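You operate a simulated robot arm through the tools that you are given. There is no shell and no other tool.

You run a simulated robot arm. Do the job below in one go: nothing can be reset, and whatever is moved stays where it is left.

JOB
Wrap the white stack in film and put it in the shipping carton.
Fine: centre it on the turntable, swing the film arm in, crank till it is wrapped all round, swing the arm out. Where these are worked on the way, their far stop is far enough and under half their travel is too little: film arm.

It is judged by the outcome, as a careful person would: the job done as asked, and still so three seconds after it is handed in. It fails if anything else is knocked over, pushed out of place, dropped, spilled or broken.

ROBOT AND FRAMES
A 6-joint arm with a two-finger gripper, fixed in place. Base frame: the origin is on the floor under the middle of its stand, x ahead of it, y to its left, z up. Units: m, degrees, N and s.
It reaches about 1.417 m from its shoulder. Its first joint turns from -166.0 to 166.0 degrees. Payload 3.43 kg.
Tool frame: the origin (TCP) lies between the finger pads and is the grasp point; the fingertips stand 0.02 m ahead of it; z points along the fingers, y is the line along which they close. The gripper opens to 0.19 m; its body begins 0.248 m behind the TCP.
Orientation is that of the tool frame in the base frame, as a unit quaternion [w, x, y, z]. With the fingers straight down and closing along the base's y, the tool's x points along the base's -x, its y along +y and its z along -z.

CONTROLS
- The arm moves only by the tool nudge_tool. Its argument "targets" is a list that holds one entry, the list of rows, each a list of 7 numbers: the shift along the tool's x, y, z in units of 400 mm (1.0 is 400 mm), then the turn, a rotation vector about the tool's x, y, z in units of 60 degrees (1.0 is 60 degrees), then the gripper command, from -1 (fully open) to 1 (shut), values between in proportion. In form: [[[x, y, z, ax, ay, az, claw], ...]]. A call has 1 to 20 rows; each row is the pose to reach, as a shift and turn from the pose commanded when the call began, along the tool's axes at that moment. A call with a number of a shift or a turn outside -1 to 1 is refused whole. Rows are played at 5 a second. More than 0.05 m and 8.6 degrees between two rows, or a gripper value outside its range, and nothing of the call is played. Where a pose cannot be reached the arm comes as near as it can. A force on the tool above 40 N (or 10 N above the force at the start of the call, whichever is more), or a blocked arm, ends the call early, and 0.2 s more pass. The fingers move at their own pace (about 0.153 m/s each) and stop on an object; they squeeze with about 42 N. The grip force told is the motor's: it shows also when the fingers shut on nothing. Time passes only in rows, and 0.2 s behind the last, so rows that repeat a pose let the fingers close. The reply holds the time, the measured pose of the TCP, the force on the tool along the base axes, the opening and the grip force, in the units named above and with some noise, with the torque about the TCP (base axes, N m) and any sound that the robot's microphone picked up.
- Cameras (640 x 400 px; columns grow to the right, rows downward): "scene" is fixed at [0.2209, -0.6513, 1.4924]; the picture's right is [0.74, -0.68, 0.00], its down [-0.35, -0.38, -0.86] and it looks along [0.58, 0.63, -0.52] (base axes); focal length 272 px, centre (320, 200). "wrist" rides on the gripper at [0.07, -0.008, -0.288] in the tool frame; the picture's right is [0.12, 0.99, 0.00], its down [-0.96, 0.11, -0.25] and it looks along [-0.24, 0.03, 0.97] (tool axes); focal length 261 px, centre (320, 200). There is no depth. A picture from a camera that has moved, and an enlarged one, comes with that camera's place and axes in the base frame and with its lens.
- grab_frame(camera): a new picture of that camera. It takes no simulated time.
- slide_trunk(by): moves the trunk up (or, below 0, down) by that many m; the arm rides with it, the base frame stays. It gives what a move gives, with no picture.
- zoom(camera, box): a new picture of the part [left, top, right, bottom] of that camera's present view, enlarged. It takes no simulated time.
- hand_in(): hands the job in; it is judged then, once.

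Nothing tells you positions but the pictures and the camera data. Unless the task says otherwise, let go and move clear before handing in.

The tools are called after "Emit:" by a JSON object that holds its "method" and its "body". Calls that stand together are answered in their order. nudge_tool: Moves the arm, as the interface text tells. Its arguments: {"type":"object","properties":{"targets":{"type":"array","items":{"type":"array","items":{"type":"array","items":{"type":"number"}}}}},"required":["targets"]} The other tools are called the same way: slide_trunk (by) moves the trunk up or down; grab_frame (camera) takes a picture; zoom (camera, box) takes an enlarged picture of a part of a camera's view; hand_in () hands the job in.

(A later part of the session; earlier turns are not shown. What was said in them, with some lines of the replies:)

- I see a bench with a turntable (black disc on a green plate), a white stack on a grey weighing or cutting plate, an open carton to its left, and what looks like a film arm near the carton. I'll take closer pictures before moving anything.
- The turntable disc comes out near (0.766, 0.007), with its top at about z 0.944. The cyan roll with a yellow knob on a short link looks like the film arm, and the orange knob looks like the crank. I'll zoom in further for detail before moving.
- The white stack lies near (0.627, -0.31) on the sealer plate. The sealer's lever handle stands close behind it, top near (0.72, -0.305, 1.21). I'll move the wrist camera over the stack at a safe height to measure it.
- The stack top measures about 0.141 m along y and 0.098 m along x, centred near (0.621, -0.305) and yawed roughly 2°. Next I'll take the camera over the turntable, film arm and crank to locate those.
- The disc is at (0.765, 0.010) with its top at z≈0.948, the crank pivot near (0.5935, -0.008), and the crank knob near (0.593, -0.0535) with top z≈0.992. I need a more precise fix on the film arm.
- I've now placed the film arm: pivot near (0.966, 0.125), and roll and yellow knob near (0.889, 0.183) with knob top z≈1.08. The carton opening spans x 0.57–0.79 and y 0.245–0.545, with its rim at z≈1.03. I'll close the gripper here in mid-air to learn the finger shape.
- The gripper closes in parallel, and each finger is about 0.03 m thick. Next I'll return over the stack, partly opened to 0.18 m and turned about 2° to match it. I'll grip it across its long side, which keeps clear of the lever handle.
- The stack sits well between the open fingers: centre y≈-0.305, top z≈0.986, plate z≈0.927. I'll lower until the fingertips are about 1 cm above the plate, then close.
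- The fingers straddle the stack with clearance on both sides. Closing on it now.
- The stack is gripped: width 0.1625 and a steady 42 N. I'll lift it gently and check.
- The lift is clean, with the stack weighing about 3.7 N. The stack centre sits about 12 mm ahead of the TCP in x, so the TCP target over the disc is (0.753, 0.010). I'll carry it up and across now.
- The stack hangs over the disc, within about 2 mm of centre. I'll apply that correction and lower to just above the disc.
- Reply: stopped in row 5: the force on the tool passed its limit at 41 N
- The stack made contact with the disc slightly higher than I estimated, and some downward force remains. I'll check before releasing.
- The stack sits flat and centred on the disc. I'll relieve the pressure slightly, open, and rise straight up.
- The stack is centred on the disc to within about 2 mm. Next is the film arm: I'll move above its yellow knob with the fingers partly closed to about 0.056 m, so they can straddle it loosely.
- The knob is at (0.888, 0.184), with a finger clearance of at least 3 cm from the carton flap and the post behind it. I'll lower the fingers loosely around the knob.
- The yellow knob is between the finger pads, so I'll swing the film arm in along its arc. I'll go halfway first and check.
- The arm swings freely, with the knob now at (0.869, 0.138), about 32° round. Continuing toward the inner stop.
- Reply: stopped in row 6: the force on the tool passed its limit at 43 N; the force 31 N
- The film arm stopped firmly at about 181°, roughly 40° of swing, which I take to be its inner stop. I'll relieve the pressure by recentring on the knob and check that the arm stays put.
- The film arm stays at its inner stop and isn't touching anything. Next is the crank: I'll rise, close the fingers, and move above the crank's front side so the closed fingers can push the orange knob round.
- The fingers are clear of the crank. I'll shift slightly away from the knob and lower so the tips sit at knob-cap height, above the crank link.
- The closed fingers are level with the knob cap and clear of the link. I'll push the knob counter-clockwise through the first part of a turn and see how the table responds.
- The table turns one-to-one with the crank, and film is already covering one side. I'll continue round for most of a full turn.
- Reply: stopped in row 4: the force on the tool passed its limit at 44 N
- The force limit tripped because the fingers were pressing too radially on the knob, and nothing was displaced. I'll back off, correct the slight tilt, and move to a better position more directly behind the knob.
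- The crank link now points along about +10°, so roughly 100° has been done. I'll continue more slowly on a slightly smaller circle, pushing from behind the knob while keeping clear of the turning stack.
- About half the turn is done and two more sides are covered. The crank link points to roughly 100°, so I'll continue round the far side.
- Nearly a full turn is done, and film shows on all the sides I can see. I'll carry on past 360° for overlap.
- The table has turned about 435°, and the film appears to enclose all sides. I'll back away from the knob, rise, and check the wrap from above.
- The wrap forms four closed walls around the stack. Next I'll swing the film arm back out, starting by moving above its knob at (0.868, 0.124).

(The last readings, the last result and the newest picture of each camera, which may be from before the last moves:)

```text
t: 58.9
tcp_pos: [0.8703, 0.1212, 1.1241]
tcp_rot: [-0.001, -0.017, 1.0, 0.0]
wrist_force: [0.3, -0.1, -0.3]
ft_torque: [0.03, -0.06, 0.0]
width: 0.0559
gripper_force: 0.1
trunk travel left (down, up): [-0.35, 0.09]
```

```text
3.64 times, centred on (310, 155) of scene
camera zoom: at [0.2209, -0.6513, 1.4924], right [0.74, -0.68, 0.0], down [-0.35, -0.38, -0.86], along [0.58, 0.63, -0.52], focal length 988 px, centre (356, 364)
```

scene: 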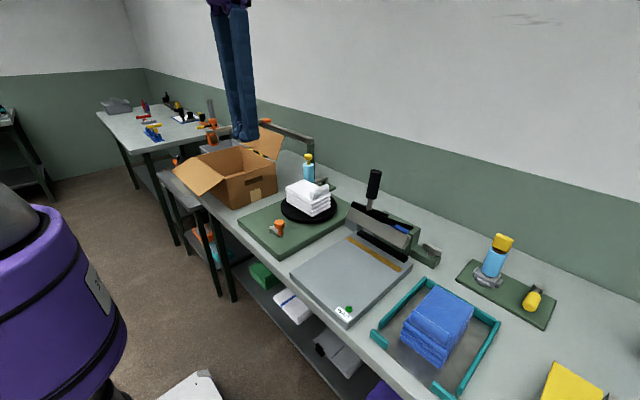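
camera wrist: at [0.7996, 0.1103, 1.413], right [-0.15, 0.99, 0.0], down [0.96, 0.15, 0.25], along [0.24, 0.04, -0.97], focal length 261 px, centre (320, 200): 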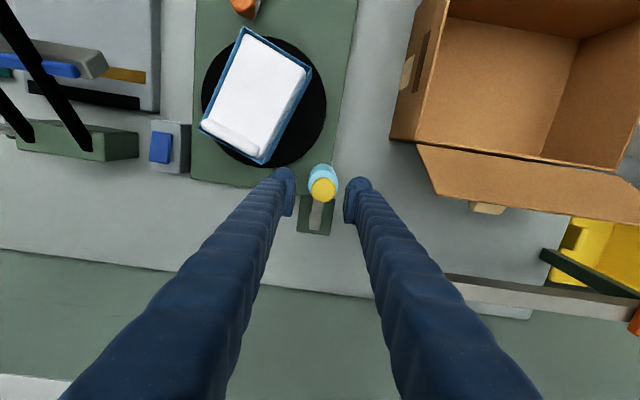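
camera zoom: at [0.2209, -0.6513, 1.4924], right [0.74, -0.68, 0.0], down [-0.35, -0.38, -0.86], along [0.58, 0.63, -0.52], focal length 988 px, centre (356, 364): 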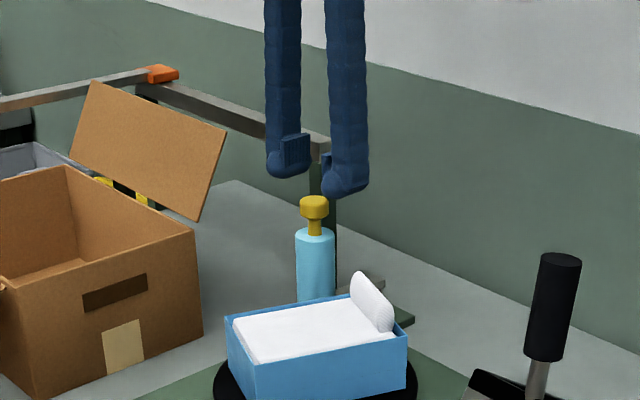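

All four sides show film from above. I'll lower around the film-arm knob.

Emit:
{"method": "nudge_tool", "body": {"targets": [[[0.004, 0.01, 0.04, 0, 0, 0, 0.41], [0.004, 0.01, 0.08, 0, 0, 0, 0.41], [0.004, 0.01, 0.115, 0, 0, 0, 0.41], [0.004, 0.01, 0.115, 0, 0, 0, 0.41]]]}}

Emit:
{"method": "zoom", "body": {"camera": "wrist", "box": [250, 130, 390, 270]}}

Emit:
{"method": "zoom", "body": {"camera": "scene", "box": [260, 100, 360, 210]}}

```text
t: 59.9
tcp_pos: [0.8648, 0.1265, 1.0803]
tcp_rot: [-0.001, -0.016, 1.0, 0.0]
wrist_force: [-0.2, 0.7, -0.3]
ft_torque: [0.03, -0.01, 0.01]
width: 0.0559
gripper_force: 0.1
trunk travel left (down, up): [-0.35, 0.09]
```

```text
2.86 times, centred on (320, 200) of wrist
camera zoom: at [0.7963, 0.1149, 1.3674], right [-0.15, 0.99, 0.0], down [0.96, 0.15, 0.25], along [0.24, 0.04, -0.97], focal length 745 px, centre (320, 200)
```

zoom: 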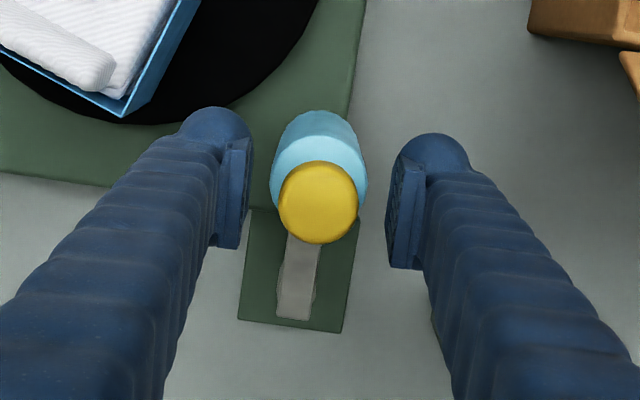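

```text
3.64 times, centred on (310, 155) of scene
camera zoom: at [0.2209, -0.6513, 1.4924], right [0.74, -0.68, 0.0], down [-0.35, -0.38, -0.86], along [0.58, 0.63, -0.52], focal length 988 px, centre (356, 364)
```

zoom: 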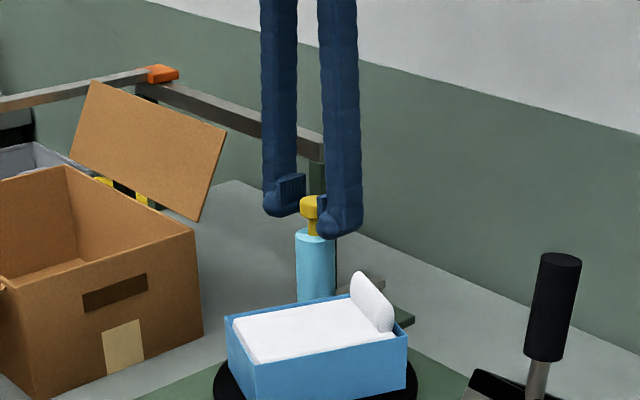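

The knob is between the pads again. I'll swing the arm back out along its arc to its original parked position.

Emit:
{"method": "nudge_tool", "body": {"targets": [[[-0.003, 0.0134, 0, 0, 0, 0, 0.41], [-0.0063, 0.0268, 0, 0, 0, 0, 0.41], [-0.008, 0.05, 0, 0, 0, 0, 0.41], [-0.0125, 0.074, 0, 0, 0, 0, 0.41], [-0.0195, 0.097, 0, 0, 0, 0, 0.41], [-0.029, 0.1193, 0, 0, 0, 0, 0.41], [-0.0408, 0.1403, 0, 0, 0, 0, 0.41], [-0.0498, 0.1538, 0, 0, 0, 0, 0.41], [-0.057, 0.1633, 0, 0, 0, 0, 0.41], [-0.0605, 0.167, 0, 0, 0, 0, 0.41], [-0.0605, 0.167, 0, 0, 0, 0, 0.41]]]}}

Emit:
{"method": "zoom", "body": {"camera": "wrist", "box": [250, 130, 390, 270]}}

Emit:
{"method": "zoom", "body": {"camera": "scene", "box": [260, 100, 360, 210]}}

```text
t: 62.3
tcp_pos: [0.8887, 0.1938, 1.0774]
tcp_rot: [-0.002, -0.017, 1.0, 0.0]
wrist_force: [0.2, -0.8, 0.3]
ft_torque: [0.04, -0.01, -0.02]
width: 0.0561
gripper_force: 0.1
trunk travel left (down, up): [-0.35, 0.09]
```

```text
2.86 times, centred on (320, 200) of wrist
camera zoom: at [0.8182, 0.184, 1.3663], right [-0.15, 0.99, 0.0], down [0.96, 0.15, 0.24], along [0.24, 0.04, -0.97], focal length 745 px, centre (320, 200)
```

zoom: 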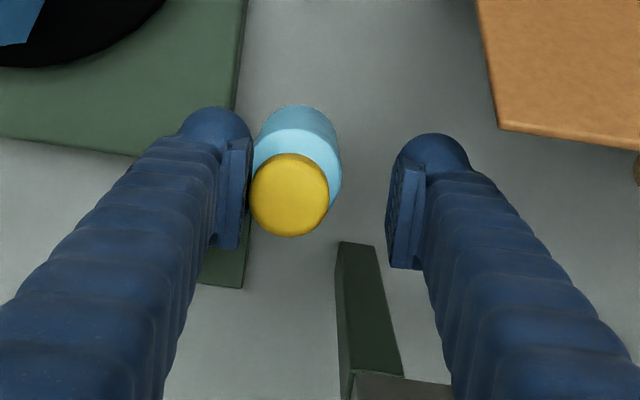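

```text
3.64 times, centred on (310, 155) of scene
camera zoom: at [0.2209, -0.6513, 1.4924], right [0.74, -0.68, 0.0], down [-0.35, -0.38, -0.86], along [0.58, 0.63, -0.52], focal length 988 px, centre (356, 364)
```

zoom: 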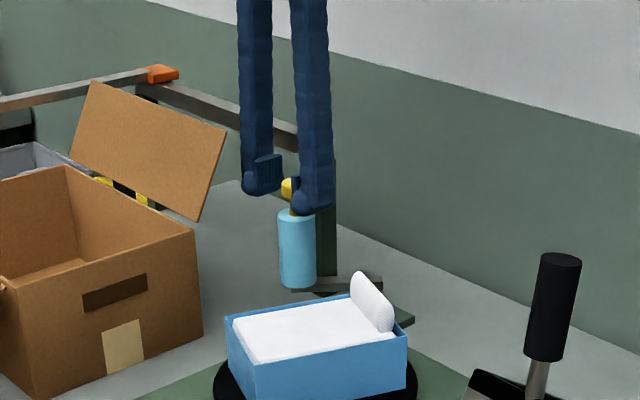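

The film arm is back at its parked spot. I'll give it a last small push to be sure, recentre clear of the knob, and rise.

Emit:
{"method": "nudge_tool", "body": {"targets": [[[-0.0025, 0.003, 0, 0, 0, 0, 0.41], [-0.005, 0.006, 0, 0, 0, 0, 0.41], [-0.003, -0.012, 0, 0, 0, 0, 0.41], [0.0, -0.026, 0, 0, 0, 0, 0.41], [0.0, -0.026, -0.08, 0, 0, 0, 0.41], [0.0, -0.026, -0.18, 0, 0, 0, 0.41], [0.0, -0.026, -0.28, 0, 0, 0, 0.41], [0.0, -0.026, -0.38, 0, 0, 0, 0.41], [0.0, -0.026, -0.5, 0, 0, 0, 0.41], [0.0, -0.026, -0.5, 0, 0, 0, 0.41]]]}}

Emit:
{"method": "grab_frame", "body": {"camera": "wrist"}}

Emit:
{"method": "grab_frame", "body": {"camera": "scene"}}

```text
t: 64.5
tcp_pos: [0.8912, 0.1835, 1.2777]
tcp_rot: [-0.002, -0.018, 1.0, 0.0]
wrist_force: [-0.5, 0.5, -0.1]
ft_torque: [0.01, -0.01, -0.02]
width: 0.0558
gripper_force: 0.0
trunk travel left (down, up): [-0.35, 0.09]
```

```text
taken
camera wrist: at [0.8212, 0.1725, 1.5652], right [-0.15, 0.99, 0.0], down [0.96, 0.15, 0.24], along [0.24, 0.04, -0.97], focal length 261 px, centre (320, 200)
```

wrist: 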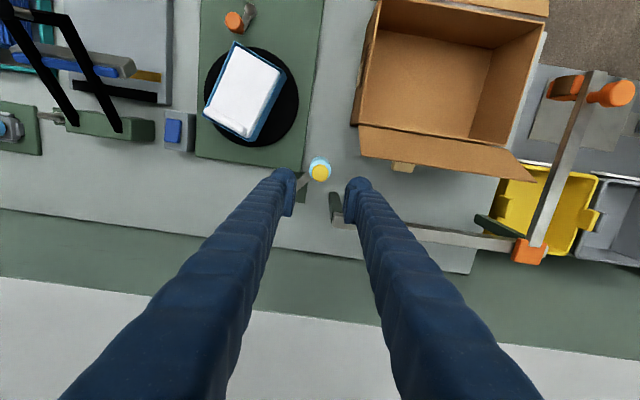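

```text
taken
```

scene: 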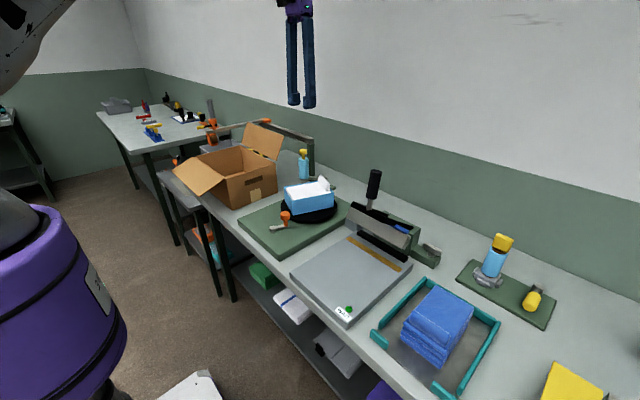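

The film arm is parked. I'll measure the wrapped stack's pose now.

Emit:
{"method": "zoom", "body": {"camera": "wrist", "box": [180, 20, 330, 170]}}

Emit:
{"method": "zoom", "body": {"camera": "wrist", "box": [340, 0, 560, 220]}}

Emit:
{"method": "zoom", "body": {"camera": "scene", "box": [260, 160, 350, 250]}}

```text
2.67 times, centred on (255, 95) of wrist
camera zoom: at [0.8212, 0.1725, 1.5652], right [-0.15, 0.99, 0.0], down [0.96, 0.15, 0.24], along [0.24, 0.04, -0.97], focal length 695 px, centre (493, 480)
```

zoom: 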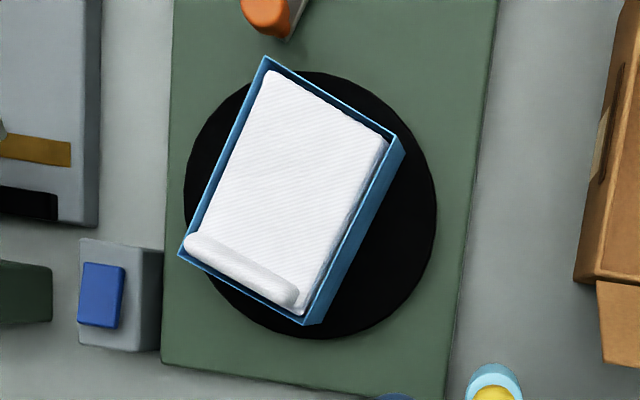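

```text
1.82 times, centred on (450, 110) of wrist
camera zoom: at [0.8212, 0.1725, 1.5652], right [-0.15, 0.99, 0.0], down [0.96, 0.15, 0.24], along [0.24, 0.04, -0.97], focal length 474 px, centre (84, 364)
```

zoom: 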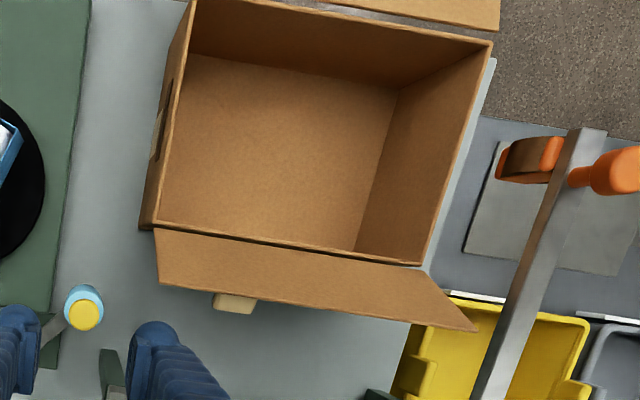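

```text
4.44 times, centred on (305, 205) of scene
camera zoom: at [0.2209, -0.6513, 1.4924], right [0.74, -0.68, 0.0], down [-0.35, -0.38, -0.86], along [0.58, 0.63, -0.52], focal length 1208 px, centre (387, 178)
```

zoom: 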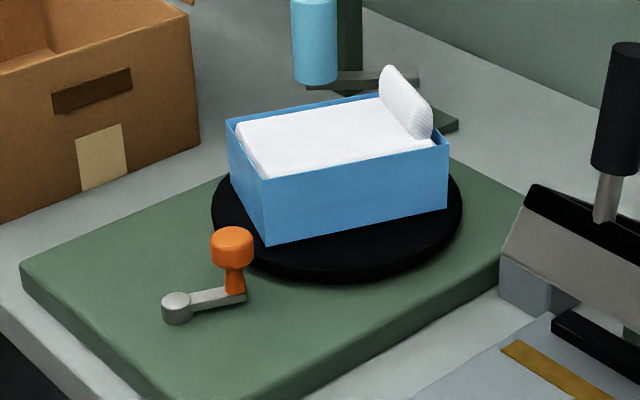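

The wrapped stack is centred at (0.766, 0.009), with its short axis at about 69°. I'll move above it, turn to match, and open to 0.15 m to grip across the short side.

Emit:
{"method": "nudge_tool", "body": {"targets": [[[0.05, -0.065, 0, 0, -0.001, 0.06, 0.2], [0.105, -0.136, 0, 0, -0.002, 0.125, -0.2], [0.16, -0.207, 0, 0, -0.003, 0.19, -0.579], [0.216, -0.28, 0, 0, -0.0038, 0.255, -0.579], [0.272, -0.352, 0, 0, -0.0038, 0.32, -0.579], [0.328, -0.4248, 0, 0, -0.0038, 0.384, -0.579], [0.328, -0.4248, 0, 0, -0.0038, 0.384, -0.579]]]}}

Emit:
{"method": "grab_frame", "body": {"camera": "wrist"}}

Emit:
{"method": "zoom", "body": {"camera": "wrist", "box": [220, 80, 420, 260]}}

```text
t: 66.1
tcp_pos: [0.7616, 0.0105, 1.2779]
tcp_rot: [0.0, 0.183, 0.983, 0.0]
wrist_force: [-0.1, -0.2, -0.4]
ft_torque: [-0.01, 0.03, 0.01]
width: 0.1496
gripper_force: 0.1
trunk travel left (down, up): [-0.35, 0.09]
```

```text
taken
camera wrist: at [0.6918, 0.029, 1.5664], right [0.25, 0.97, 0.0], down [0.94, -0.24, 0.25], along [0.24, -0.06, -0.97], focal length 261 px, centre (320, 200)
```

wrist: 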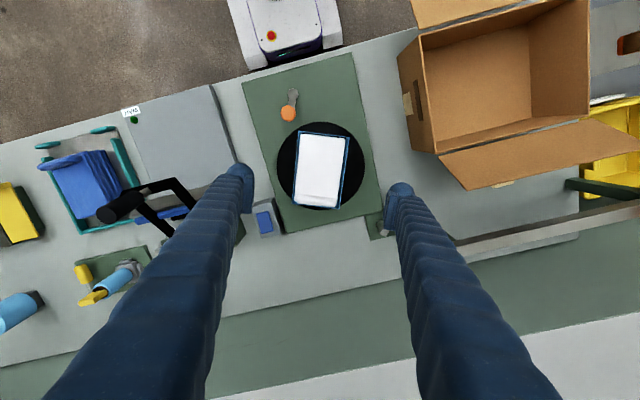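

```text
2.22 times, centred on (320, 170) of wrist
camera zoom: at [0.6918, 0.029, 1.5664], right [0.25, 0.97, 0.0], down [0.94, -0.24, 0.25], along [0.24, -0.06, -0.97], focal length 579 px, centre (320, 267)
```

zoom: 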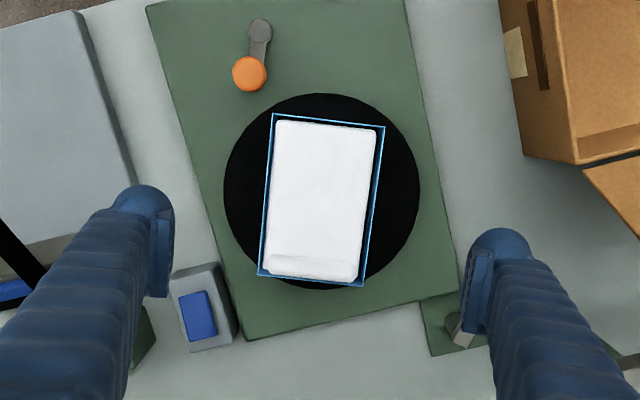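

Emit:
{"method": "nudge_tool", "body": {"targets": [[[-0.013, 0.001, 0.1, 0, 0, 0, -0.579], [-0.013, 0.001, 0.2, 0, 0, 0, -0.579], [-0.013, 0.001, 0.3, 0, 0, 0, -0.579], [-0.013, 0.001, 0.4, 0, 0, 0, -0.579], [-0.013, 0.001, 0.5, 0, 0, 0, -0.579], [-0.013, 0.001, 0.5, 0, 0, 0, -0.579]]]}}

Emit:
{"method": "zoom", "body": {"camera": "wrist", "box": [220, 90, 420, 270]}}

Emit:
{"method": "zoom", "body": {"camera": "scene", "box": [240, 130, 370, 260]}}

```text
t: 67.5
tcp_pos: [0.7654, 0.0079, 1.0816]
tcp_rot: [0.003, 0.184, 0.983, -0.001]
wrist_force: [-0.6, 0.0, -0.3]
ft_torque: [-0.01, -0.07, -0.01]
width: 0.1498
gripper_force: 0.0
trunk travel left (down, up): [-0.35, 0.09]
```

```text
2.22 times, centred on (320, 180) of wrist
camera zoom: at [0.6954, 0.0255, 1.369], right [0.25, 0.97, 0.0], down [0.94, -0.24, 0.25], along [0.24, -0.06, -0.97], focal length 579 px, centre (320, 244)
```

zoom: 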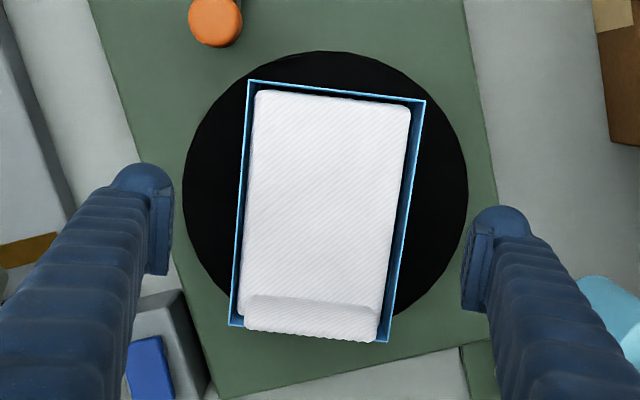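

```text
3.08 times, centred on (305, 195) of scene
camera zoom: at [0.2209, -0.6513, 1.4924], right [0.74, -0.68, 0.0], down [-0.35, -0.38, -0.86], along [0.58, 0.63, -0.52], focal length 836 px, centre (366, 215)
```

zoom: 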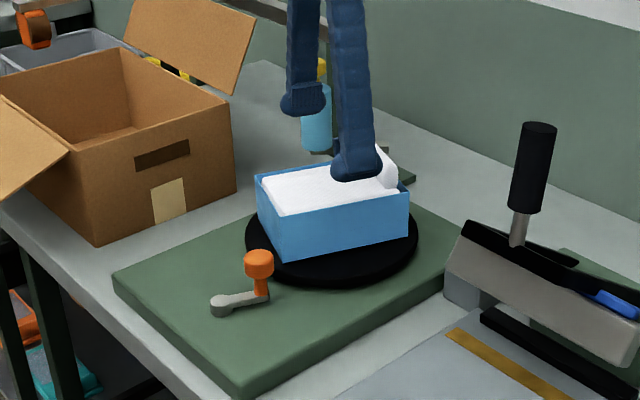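

Aligned over the wrapped stack. I'll lower so the fingertips are about 1 cm above the disc, then close.

Emit:
{"method": "nudge_tool", "body": {"targets": [[[0, 0, 0.07, 0, 0.004, 0, -0.579], [0, 0, 0.14, 0, 0.004, 0, -0.579], [0, 0, 0.19, 0, 0.004, 0, -0.579], [0, 0, 0.225, 0, 0.004, 0, -0.579], [0, 0, 0.2415, 0, 0.004, 0, -0.579], [0, 0, 0.2415, 0, 0.004, 0, -0.579]]]}}

Emit:
{"method": "zoom", "body": {"camera": "wrist", "box": [220, 90, 420, 270]}}

Emit:
{"method": "zoom", "body": {"camera": "scene", "box": [260, 150, 350, 240]}}

```text
t: 68.9
tcp_pos: [0.7682, 0.0083, 0.9817]
tcp_rot: [0.0, 0.183, 0.983, 0.0]
wrist_force: [-0.4, -0.2, 0.2]
ft_torque: [0.01, -0.04, 0.01]
width: 0.15
gripper_force: 0.1
trunk travel left (down, up): [-0.35, 0.09]
```

```text
2.22 times, centred on (320, 180) of wrist
camera zoom: at [0.6994, 0.0262, 1.2706], right [0.25, 0.97, 0.0], down [0.94, -0.24, 0.25], along [0.24, -0.06, -0.97], focal length 579 px, centre (320, 244)
```

zoom: 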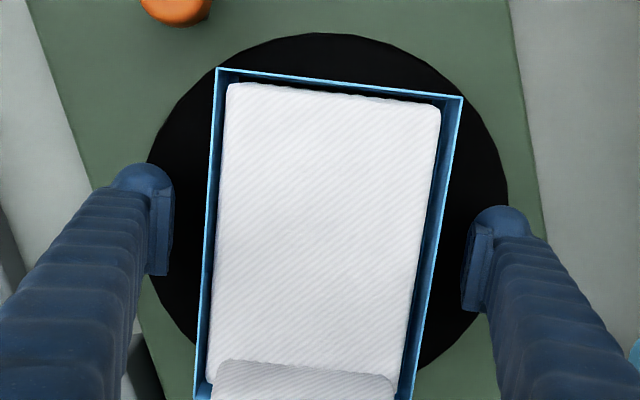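

```text
4.44 times, centred on (305, 195) of scene
camera zoom: at [0.2209, -0.6513, 1.4924], right [0.74, -0.68, 0.0], down [-0.35, -0.38, -0.86], along [0.58, 0.63, -0.52], focal length 1208 px, centre (387, 222)
```

zoom: 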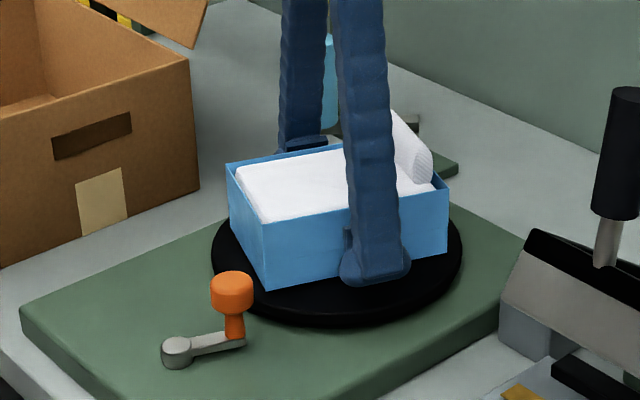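

Emit:
{"method": "nudge_tool", "body": {"targets": [[[0, 0, 0, 0, 0, 0, -0.4], [0, 0, 0, 0, 0, 0, -0.2], [0, 0, 0, 0, 0, 0, 0.2], [0, 0, 0, 0, 0, 0, 1], [0, 0, 0, 0, 0, 0, 1], [0, 0, 0, 0, 0, 0, 1]]]}}

Emit:
{"method": "zoom", "body": {"camera": "wrist", "box": [220, 90, 420, 270]}}

Emit:
{"method": "zoom", "body": {"camera": "scene", "box": [260, 150, 350, 240]}}

```text
t: 70.3
tcp_pos: [0.7687, 0.0081, 0.9834]
tcp_rot: [-0.001, 0.183, 0.983, 0.0]
wrist_force: [-1.1, -1.3, 2.3]
ft_torque: [0.02, -0.01, 0.01]
width: 0.1052
gripper_force: 41.6
trunk travel left (down, up): [-0.35, 0.09]
```

```text
2.22 times, centred on (320, 180) of wrist
camera zoom: at [0.6993, 0.0261, 1.2707], right [0.25, 0.97, 0.0], down [0.94, -0.24, 0.24], along [0.24, -0.06, -0.97], focal length 579 px, centre (320, 244)
```

zoom: 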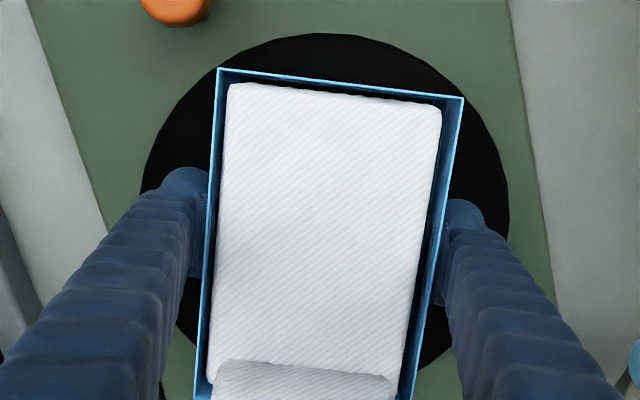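

```text
4.44 times, centred on (305, 195) of scene
camera zoom: at [0.2209, -0.6513, 1.4924], right [0.74, -0.68, 0.0], down [-0.35, -0.38, -0.86], along [0.58, 0.63, -0.52], focal length 1208 px, centre (387, 222)
```

zoom: 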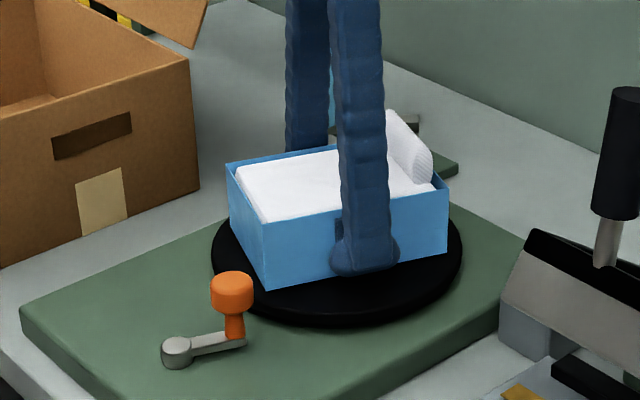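

Gripped at width 0.105 with 42 N. Lifting straight up now.

Emit:
{"method": "nudge_tool", "body": {"targets": [[[0, 0, -0.02, 0, 0, 0, 1], [0, 0, -0.06, 0, 0, 0, 1], [0, 0, -0.12, 0, 0, 0, 1], [0, 0, -0.2, 0, 0, 0, 1], [0, 0, -0.29, 0, 0, 0, 1], [0, 0, -0.38, 0, 0, 0, 1], [0, 0, -0.47, 0, 0, 0, 1], [0, 0, -0.5425, 0, 0, 0, 1], [0, 0, -0.5425, 0, 0, 0, 1]]]}}

Emit:
{"method": "grab_frame", "body": {"camera": "scene"}}

Emit:
{"method": "grab_frame", "body": {"camera": "wrist"}}

```text
t: 72.3
tcp_pos: [0.7702, 0.008, 1.1965]
tcp_rot: [-0.002, 0.183, 0.983, -0.001]
wrist_force: [0.0, 0.1, -3.2]
ft_torque: [-0.02, 0.02, 0.01]
width: 0.1051
gripper_force: 41.9
trunk travel left (down, up): [-0.35, 0.09]
```

```text
taken
```

scene: 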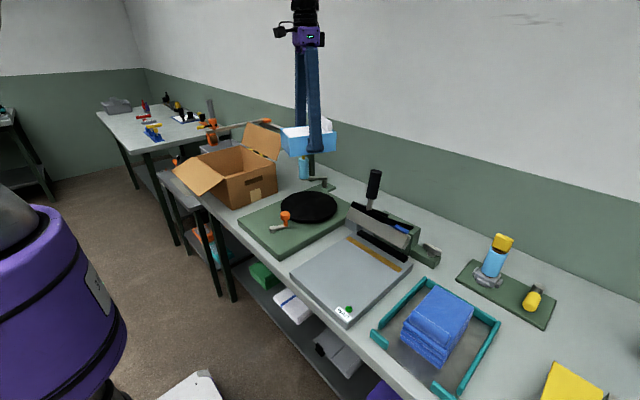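

```text
taken
camera wrist: at [0.7021, 0.0254, 1.4854], right [0.25, 0.97, 0.0], down [0.94, -0.24, 0.24], along [0.24, -0.06, -0.97], focal length 261 px, centre (320, 200)
```

wrist: 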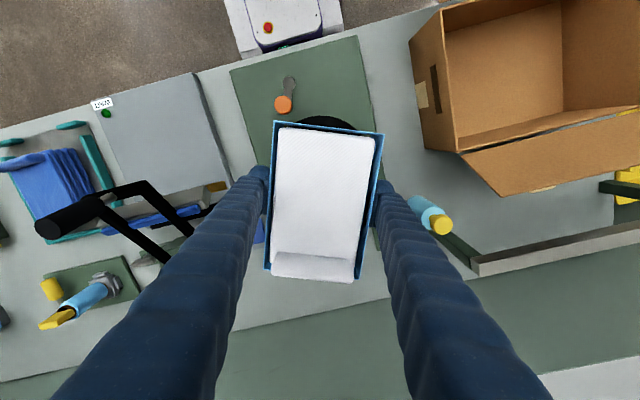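

The wrapped stack lifts cleanly and the film stays on. I'll carry it over the carton, turning it 21° to align with the box.

Emit:
{"method": "nudge_tool", "body": {"targets": [[[0.0863, 0.0605, -0.01, 0, 0, -0.035, 1], [0.1726, 0.121, -0.01, 0, 0, -0.07, 1], [0.259, 0.1815, -0.01, 0, 0, -0.105, 1], [0.3453, 0.242, -0.01, 0, 0, -0.14, 1], [0.382, 0.337, -0.01, 0, 0, -0.175, 1], [0.4188, 0.4325, -0.01, 0, 0, -0.21, 1], [0.4556, 0.528, -0.01, 0, 0, -0.245, 1], [0.4923, 0.623, -0.01, 0, 0, -0.28, 1], [0.529, 0.718, -0.01, 0, 0, -0.315, 1], [0.5658, 0.8135, -0.01, 0, 0, -0.352, 1], [0.5658, 0.8135, -0.01, 0, 0, -0.352, 1]]]}}

Emit:
{"method": "grab_frame", "body": {"camera": "wrist"}}

Emit:
{"method": "grab_frame", "body": {"camera": "scene"}}

```text
t: 74.7
tcp_pos: [0.6763, 0.3966, 1.2034]
tcp_rot: [-0.001, 0.0, 1.0, 0.0]
wrist_force: [-0.6, 0.7, -2.6]
ft_torque: [-0.01, 0.03, -0.02]
width: 0.1055
gripper_force: 41.9
trunk travel left (down, up): [-0.35, 0.09]
```

```text
taken
camera wrist: at [0.6069, 0.3882, 1.4909], right [-0.12, 0.99, 0.0], down [0.96, 0.12, 0.24], along [0.24, 0.03, -0.97], focal length 261 px, centre (320, 200)
```

wrist: 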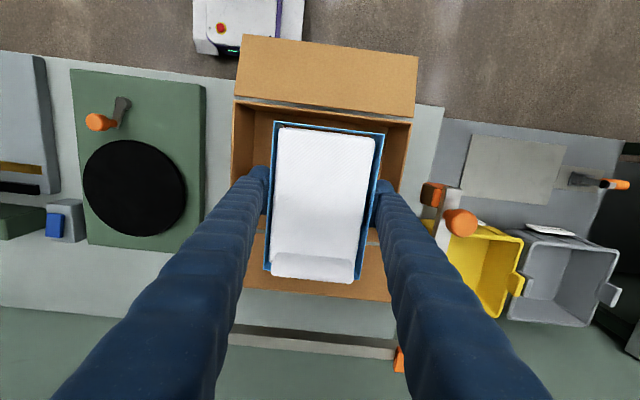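

```text
taken
```

scene: 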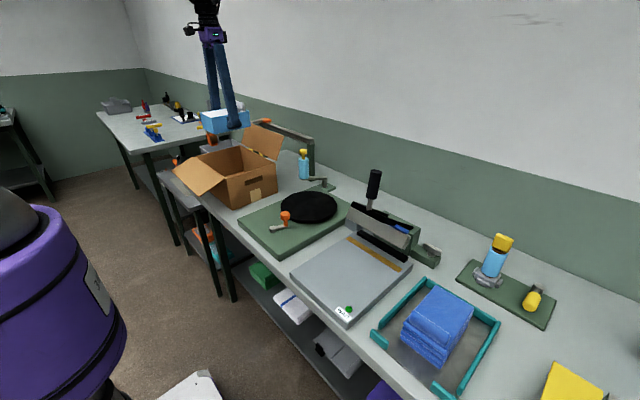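

The stack is aligned above the carton opening, with about 2 cm clear at each end and more at the sides. I'll lower it inside.

Emit:
{"method": "nudge_tool", "body": {"targets": [[[0, -0.0075, 0.08, 0, 0, 0, 1], [0, -0.0075, 0.17, 0, 0, 0, 1], [0, -0.0075, 0.26, 0, 0, 0, 1], [0, -0.0075, 0.35, 0, 0, 0, 1], [0, -0.0075, 0.43, 0, 0, 0, 1], [0, -0.0075, 0.5, 0, 0, 0, 1], [0, -0.0075, 0.56, 0, 0, 0, 1], [0, -0.0075, 0.6, 0, 0, 0, 1], [0, -0.0075, 0.6, 0, 0, 0, 1]]]}}

Emit:
{"method": "grab_frame", "body": {"camera": "wrist"}}

Emit:
{"method": "zoom", "body": {"camera": "scene", "box": [160, 90, 310, 240]}}

```text
t: 76.7
tcp_pos: [0.6743, 0.3923, 0.9623]
tcp_rot: [-0.001, 0.0, 1.0, 0.0]
wrist_force: [-0.2, 0.1, -3.9]
ft_torque: [0.01, -0.01, -0.01]
width: 0.1053
gripper_force: 42.2
trunk travel left (down, up): [-0.35, 0.09]
```

```text
taken
camera wrist: at [0.604, 0.384, 1.2503], right [-0.12, 0.99, 0.0], down [0.96, 0.12, 0.25], along [0.24, 0.03, -0.97], focal length 261 px, centre (320, 200)
```

wrist: 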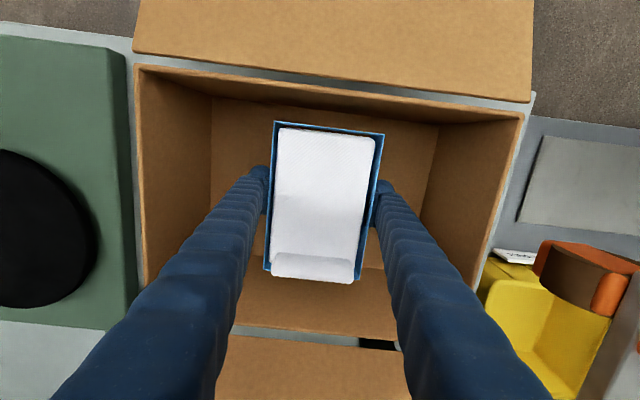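

```text
2.67 times, centred on (235, 165) of scene
camera zoom: at [0.2209, -0.6513, 1.4924], right [0.74, -0.68, 0.0], down [-0.35, -0.38, -0.86], along [0.58, 0.63, -0.52], focal length 724 px, centre (547, 293)
```

zoom: 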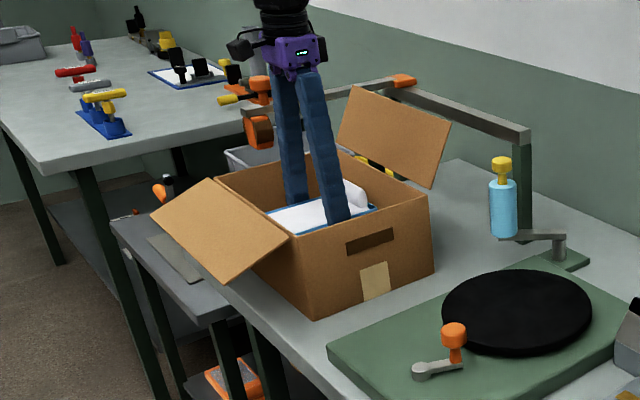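

The stack is inside the carton and clear of the walls. I'll lower slowly, watching for floor contact.

Emit:
{"method": "nudge_tool", "body": {"targets": [[[0, 0, 0.008, 0, 0, 0, 1], [0, 0, 0.016, 0, 0, 0, 1], [0, 0, 0.024, 0, 0, 0, 1], [0, 0, 0.032, 0, 0, 0, 1], [0, 0, 0.038, 0, 0, 0, 1], [0, 0, 0.038, 0, 0, 0, 1]]]}}

```text
t: 78.1
tcp_pos: [0.676, 0.3893, 0.948]
tcp_rot: [-0.002, 0.0, 1.0, 0.0]
wrist_force: [0.3, -0.2, -3.4]
ft_torque: [-0.03, 0.01, 0.0]
width: 0.105
gripper_force: 41.7
trunk travel left (down, up): [-0.35, 0.09]
```

Emit:
{"method": "nudge_tool", "body": {"targets": [[[0, 0, 0.005, 0, 0, 0, 1], [0, 0, 0.01, 0, 0, 0, 1], [0, 0, 0.015, 0, 0, 0, 1], [0, 0, 0.02, 0, 0, 0, 1], [0, 0, 0.02, 0, 0, 0, 1]]]}}

```text
t: 79.3
tcp_pos: [0.6745, 0.3896, 0.9399]
tcp_rot: [-0.002, 0.0, 1.0, 0.0]
wrist_force: [-0.2, 0.1, -3.2]
ft_torque: [0.04, 0.04, 0.01]
width: 0.1052
gripper_force: 42.0
trunk travel left (down, up): [-0.35, 0.09]
```

Emit:
{"method": "nudge_tool", "body": {"targets": [[[0, 0, 0.004, 0, 0, 0, 1], [0, 0, 0.008, 0, 0, 0, 1], [0, 0, 0.012, 0, 0, 0, 1], [0, 0, 0.012, 0, 0, 0, 1]]]}}

Emit:
{"method": "grab_frame", "body": {"camera": "wrist"}}

```text
t: 80.3
tcp_pos: [0.6749, 0.3902, 0.9364]
tcp_rot: [-0.002, 0.0, 1.0, 0.0]
wrist_force: [0.4, -0.3, -2.5]
ft_torque: [-0.02, 0.0, 0.01]
width: 0.1053
gripper_force: 42.0
trunk travel left (down, up): [-0.35, 0.09]
```

```text
taken
camera wrist: at [0.6043, 0.3819, 1.224], right [-0.12, 0.99, 0.0], down [0.96, 0.12, 0.24], along [0.24, 0.03, -0.97], focal length 261 px, centre (320, 200)
```

wrist: 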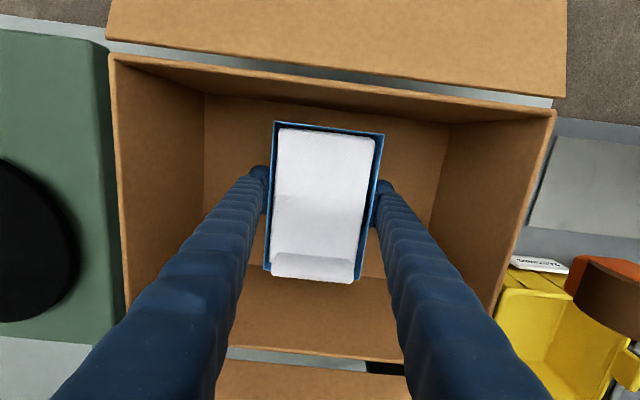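

Emit:
{"method": "nudge_tool", "body": {"targets": [[[0, 0, 0.004, 0, 0, 0, 1], [0, 0, 0.008, 0, 0, 0, 1], [0, 0, 0.008, 0, 0, 0, 1]]]}}

```text
t: 81.1
tcp_pos: [0.675, 0.39, 0.9344]
tcp_rot: [0.0, 0.0, 1.0, 0.001]
wrist_force: [-2.9, -0.4, 29.9]
ft_torque: [-1.67, 0.35, -0.19]
width: 0.1054
gripper_force: 42.1
trunk travel left (down, up): [-0.35, 0.09]
```

The stack is touching the carton floor. I'll ease off the pressure and open the fingers just enough to release.

Emit:
{"method": "nudge_tool", "body": {"targets": [[[0, 0, -0.004, 0, 0, 0, 1], [0, 0, -0.006, 0, 0, 0, 1], [0, 0, -0.006, 0, 0, 0, 0.2], [0, 0, -0.006, 0, 0, 0, -0.1], [0, 0, -0.006, 0, 0, 0, -0.3], [0, 0, -0.006, 0, 0, 0, -0.45], [0, 0, -0.006, 0, 0, 0, -0.45]]]}}

Emit:
{"method": "grab_frame", "body": {"camera": "wrist"}}

Emit:
{"method": "zoom", "body": {"camera": "scene", "box": [160, 90, 310, 240]}}

```text
t: 82.7
tcp_pos: [0.6738, 0.3906, 0.9342]
tcp_rot: [-0.002, 0.0, 1.0, 0.0]
wrist_force: [0.0, 0.3, -0.3]
ft_torque: [-0.05, -0.02, 0.0]
width: 0.1379
gripper_force: 0.1
trunk travel left (down, up): [-0.35, 0.09]
```

```text
taken
camera wrist: at [0.6043, 0.3823, 1.2225], right [-0.12, 0.99, 0.0], down [0.96, 0.12, 0.24], along [0.24, 0.03, -0.97], focal length 261 px, centre (320, 200)
```

wrist: 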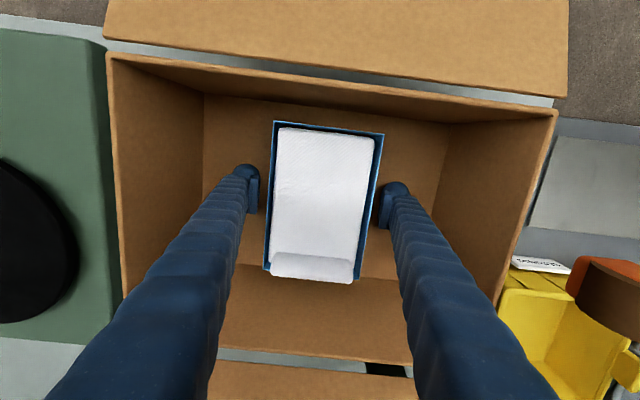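

```text
2.67 times, centred on (235, 165) of scene
camera zoom: at [0.2209, -0.6513, 1.4924], right [0.74, -0.68, 0.0], down [-0.35, -0.38, -0.86], along [0.58, 0.63, -0.52], focal length 724 px, centre (547, 293)
```

zoom: 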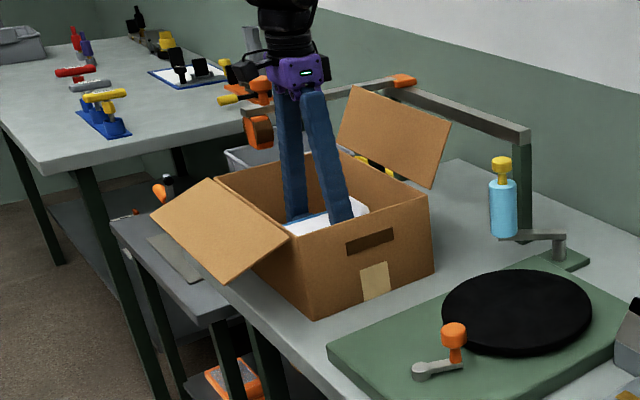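

The stack is released and rests upright inside the carton, with both pads clear of it. I'll withdraw straight up.

Emit:
{"method": "nudge_tool", "body": {"targets": [[[0, 0, -0.05, 0, 0, 0, -0.45], [0, 0, -0.12, 0, 0, 0, -0.45], [0, 0, -0.22, 0, 0, 0, -0.45], [0, 0, -0.33, 0, 0, 0, -0.45], [0, 0, -0.44, 0, 0, 0, -0.45], [0, 0, -0.55, 0, 0, 0, -0.45], [0, 0, -0.66, 0, 0, 0, -0.45], [0, 0, -0.77, 0, 0, 0, -0.45], [0, 0, -0.88, 0, 0, 0, -0.45], [0, 0, -0.95, 0, 0, 0, -0.45], [0, 0, -0.95, 0, 0, 0, -0.45]]]}}

Emit:
{"method": "grab_frame", "body": {"camera": "wrist"}}

Emit:
{"method": "grab_frame", "body": {"camera": "scene"}}

Emit:
{"method": "zoom", "body": {"camera": "wrist", "box": [200, 80, 440, 280]}}

```text
t: 85.1
tcp_pos: [0.6747, 0.3905, 1.3158]
tcp_rot: [-0.001, 0.0, 1.0, -0.001]
wrist_force: [0.1, -0.1, -1.0]
ft_torque: [0.02, -0.03, 0.0]
width: 0.1379
gripper_force: 0.1
trunk travel left (down, up): [-0.35, 0.09]
```

```text
taken
camera wrist: at [0.6041, 0.3826, 1.6032], right [-0.12, 0.99, 0.0], down [0.96, 0.12, 0.24], along [0.24, 0.03, -0.97], focal length 261 px, centre (320, 200)
```

wrist: 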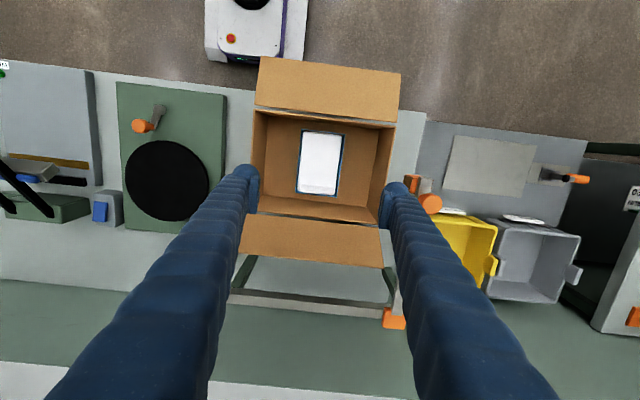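

```text
taken
```

scene: 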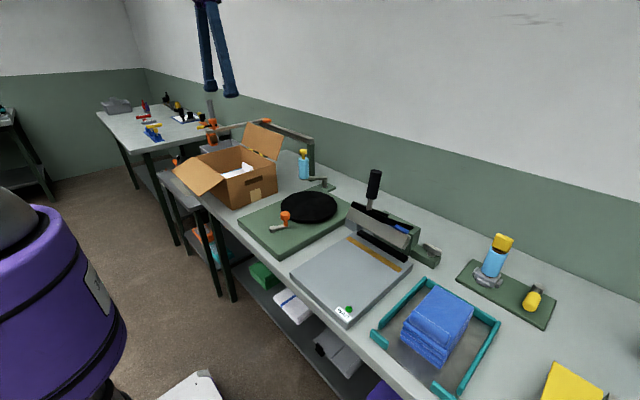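

```text
2.00 times, centred on (320, 180) of wrist
camera zoom: at [0.6041, 0.3826, 1.6032], right [-0.12, 0.99, 0.0], down [0.96, 0.12, 0.24], along [0.24, 0.03, -0.97], focal length 521 px, centre (320, 240)
```

zoom: 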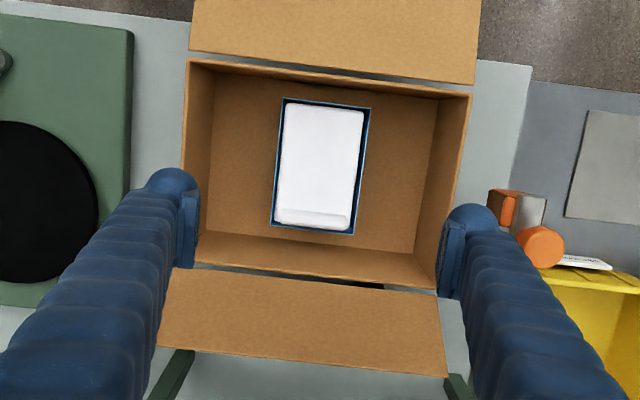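

Emit:
{"method": "zoom", "body": {"camera": "scene", "box": [280, 130, 360, 210]}}

Emit:
{"method": "zoom", "body": {"camera": "scene", "box": [160, 100, 360, 225]}}

```text
5.00 times, centred on (320, 170) of scene
camera zoom: at [0.2209, -0.6513, 1.4924], right [0.74, -0.68, 0.0], down [-0.35, -0.38, -0.86], along [0.58, 0.63, -0.52], focal length 1358 px, centre (320, 350)
```

zoom: 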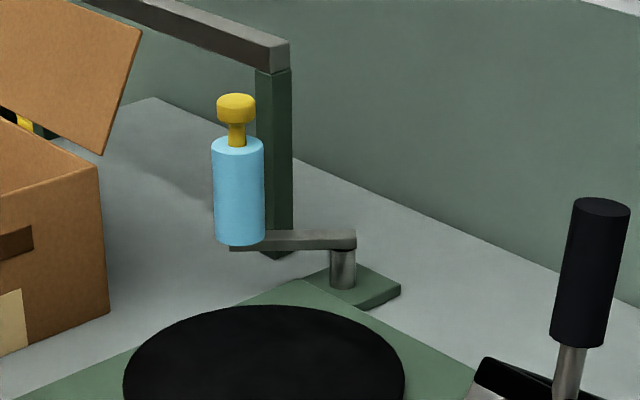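

```text
3.20 times, centred on (260, 162) of scene
camera zoom: at [0.2209, -0.6513, 1.4924], right [0.74, -0.68, 0.0], down [-0.35, -0.38, -0.86], along [0.58, 0.63, -0.52], focal length 869 px, centre (512, 320)
```

zoom: 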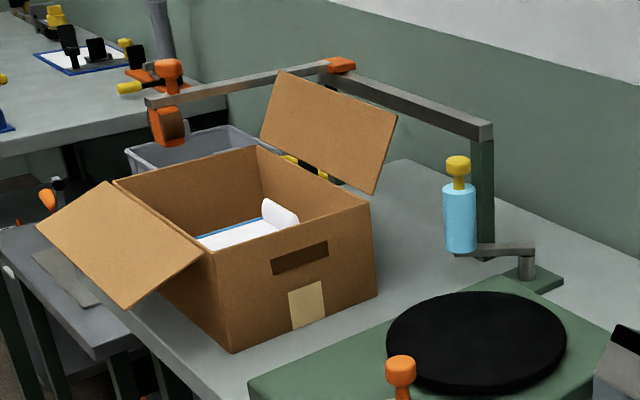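

The wrapped stack lies flat inside the carton, the film arm is back in its original position, and the carton and everything around it look undisturbed. The gripper is empty and clear above, so I'm handing in.

Emit:
{"method": "hand_in", "body": {}}

```text
The job is handed in.
```

The white stack is wrapped in film on all four sides and lying flat in the shipping carton. I've handed the job in.

- **Turntable:** I set the stack within about 2 mm of the disc's centre.
- **Film arm in:** It swung about 40° and came up hard against something, which I took to be its inner stop.
- **Crank:** The table turned about 435°, a full turn plus some overlap. The force limit tripped once while I was pushing the knob. I backed off and finished from a better angle.
- **Film arm out:** It is back where it started, matching the first picture.
- **Carton:** I lowered the stack until it touched the floor, then released it. It lies clear of the walls.

In the final pictures, nothing else looks moved or knocked over. The crank handle now rests at a different angle than before. The gripper is empty and clear above the bench.
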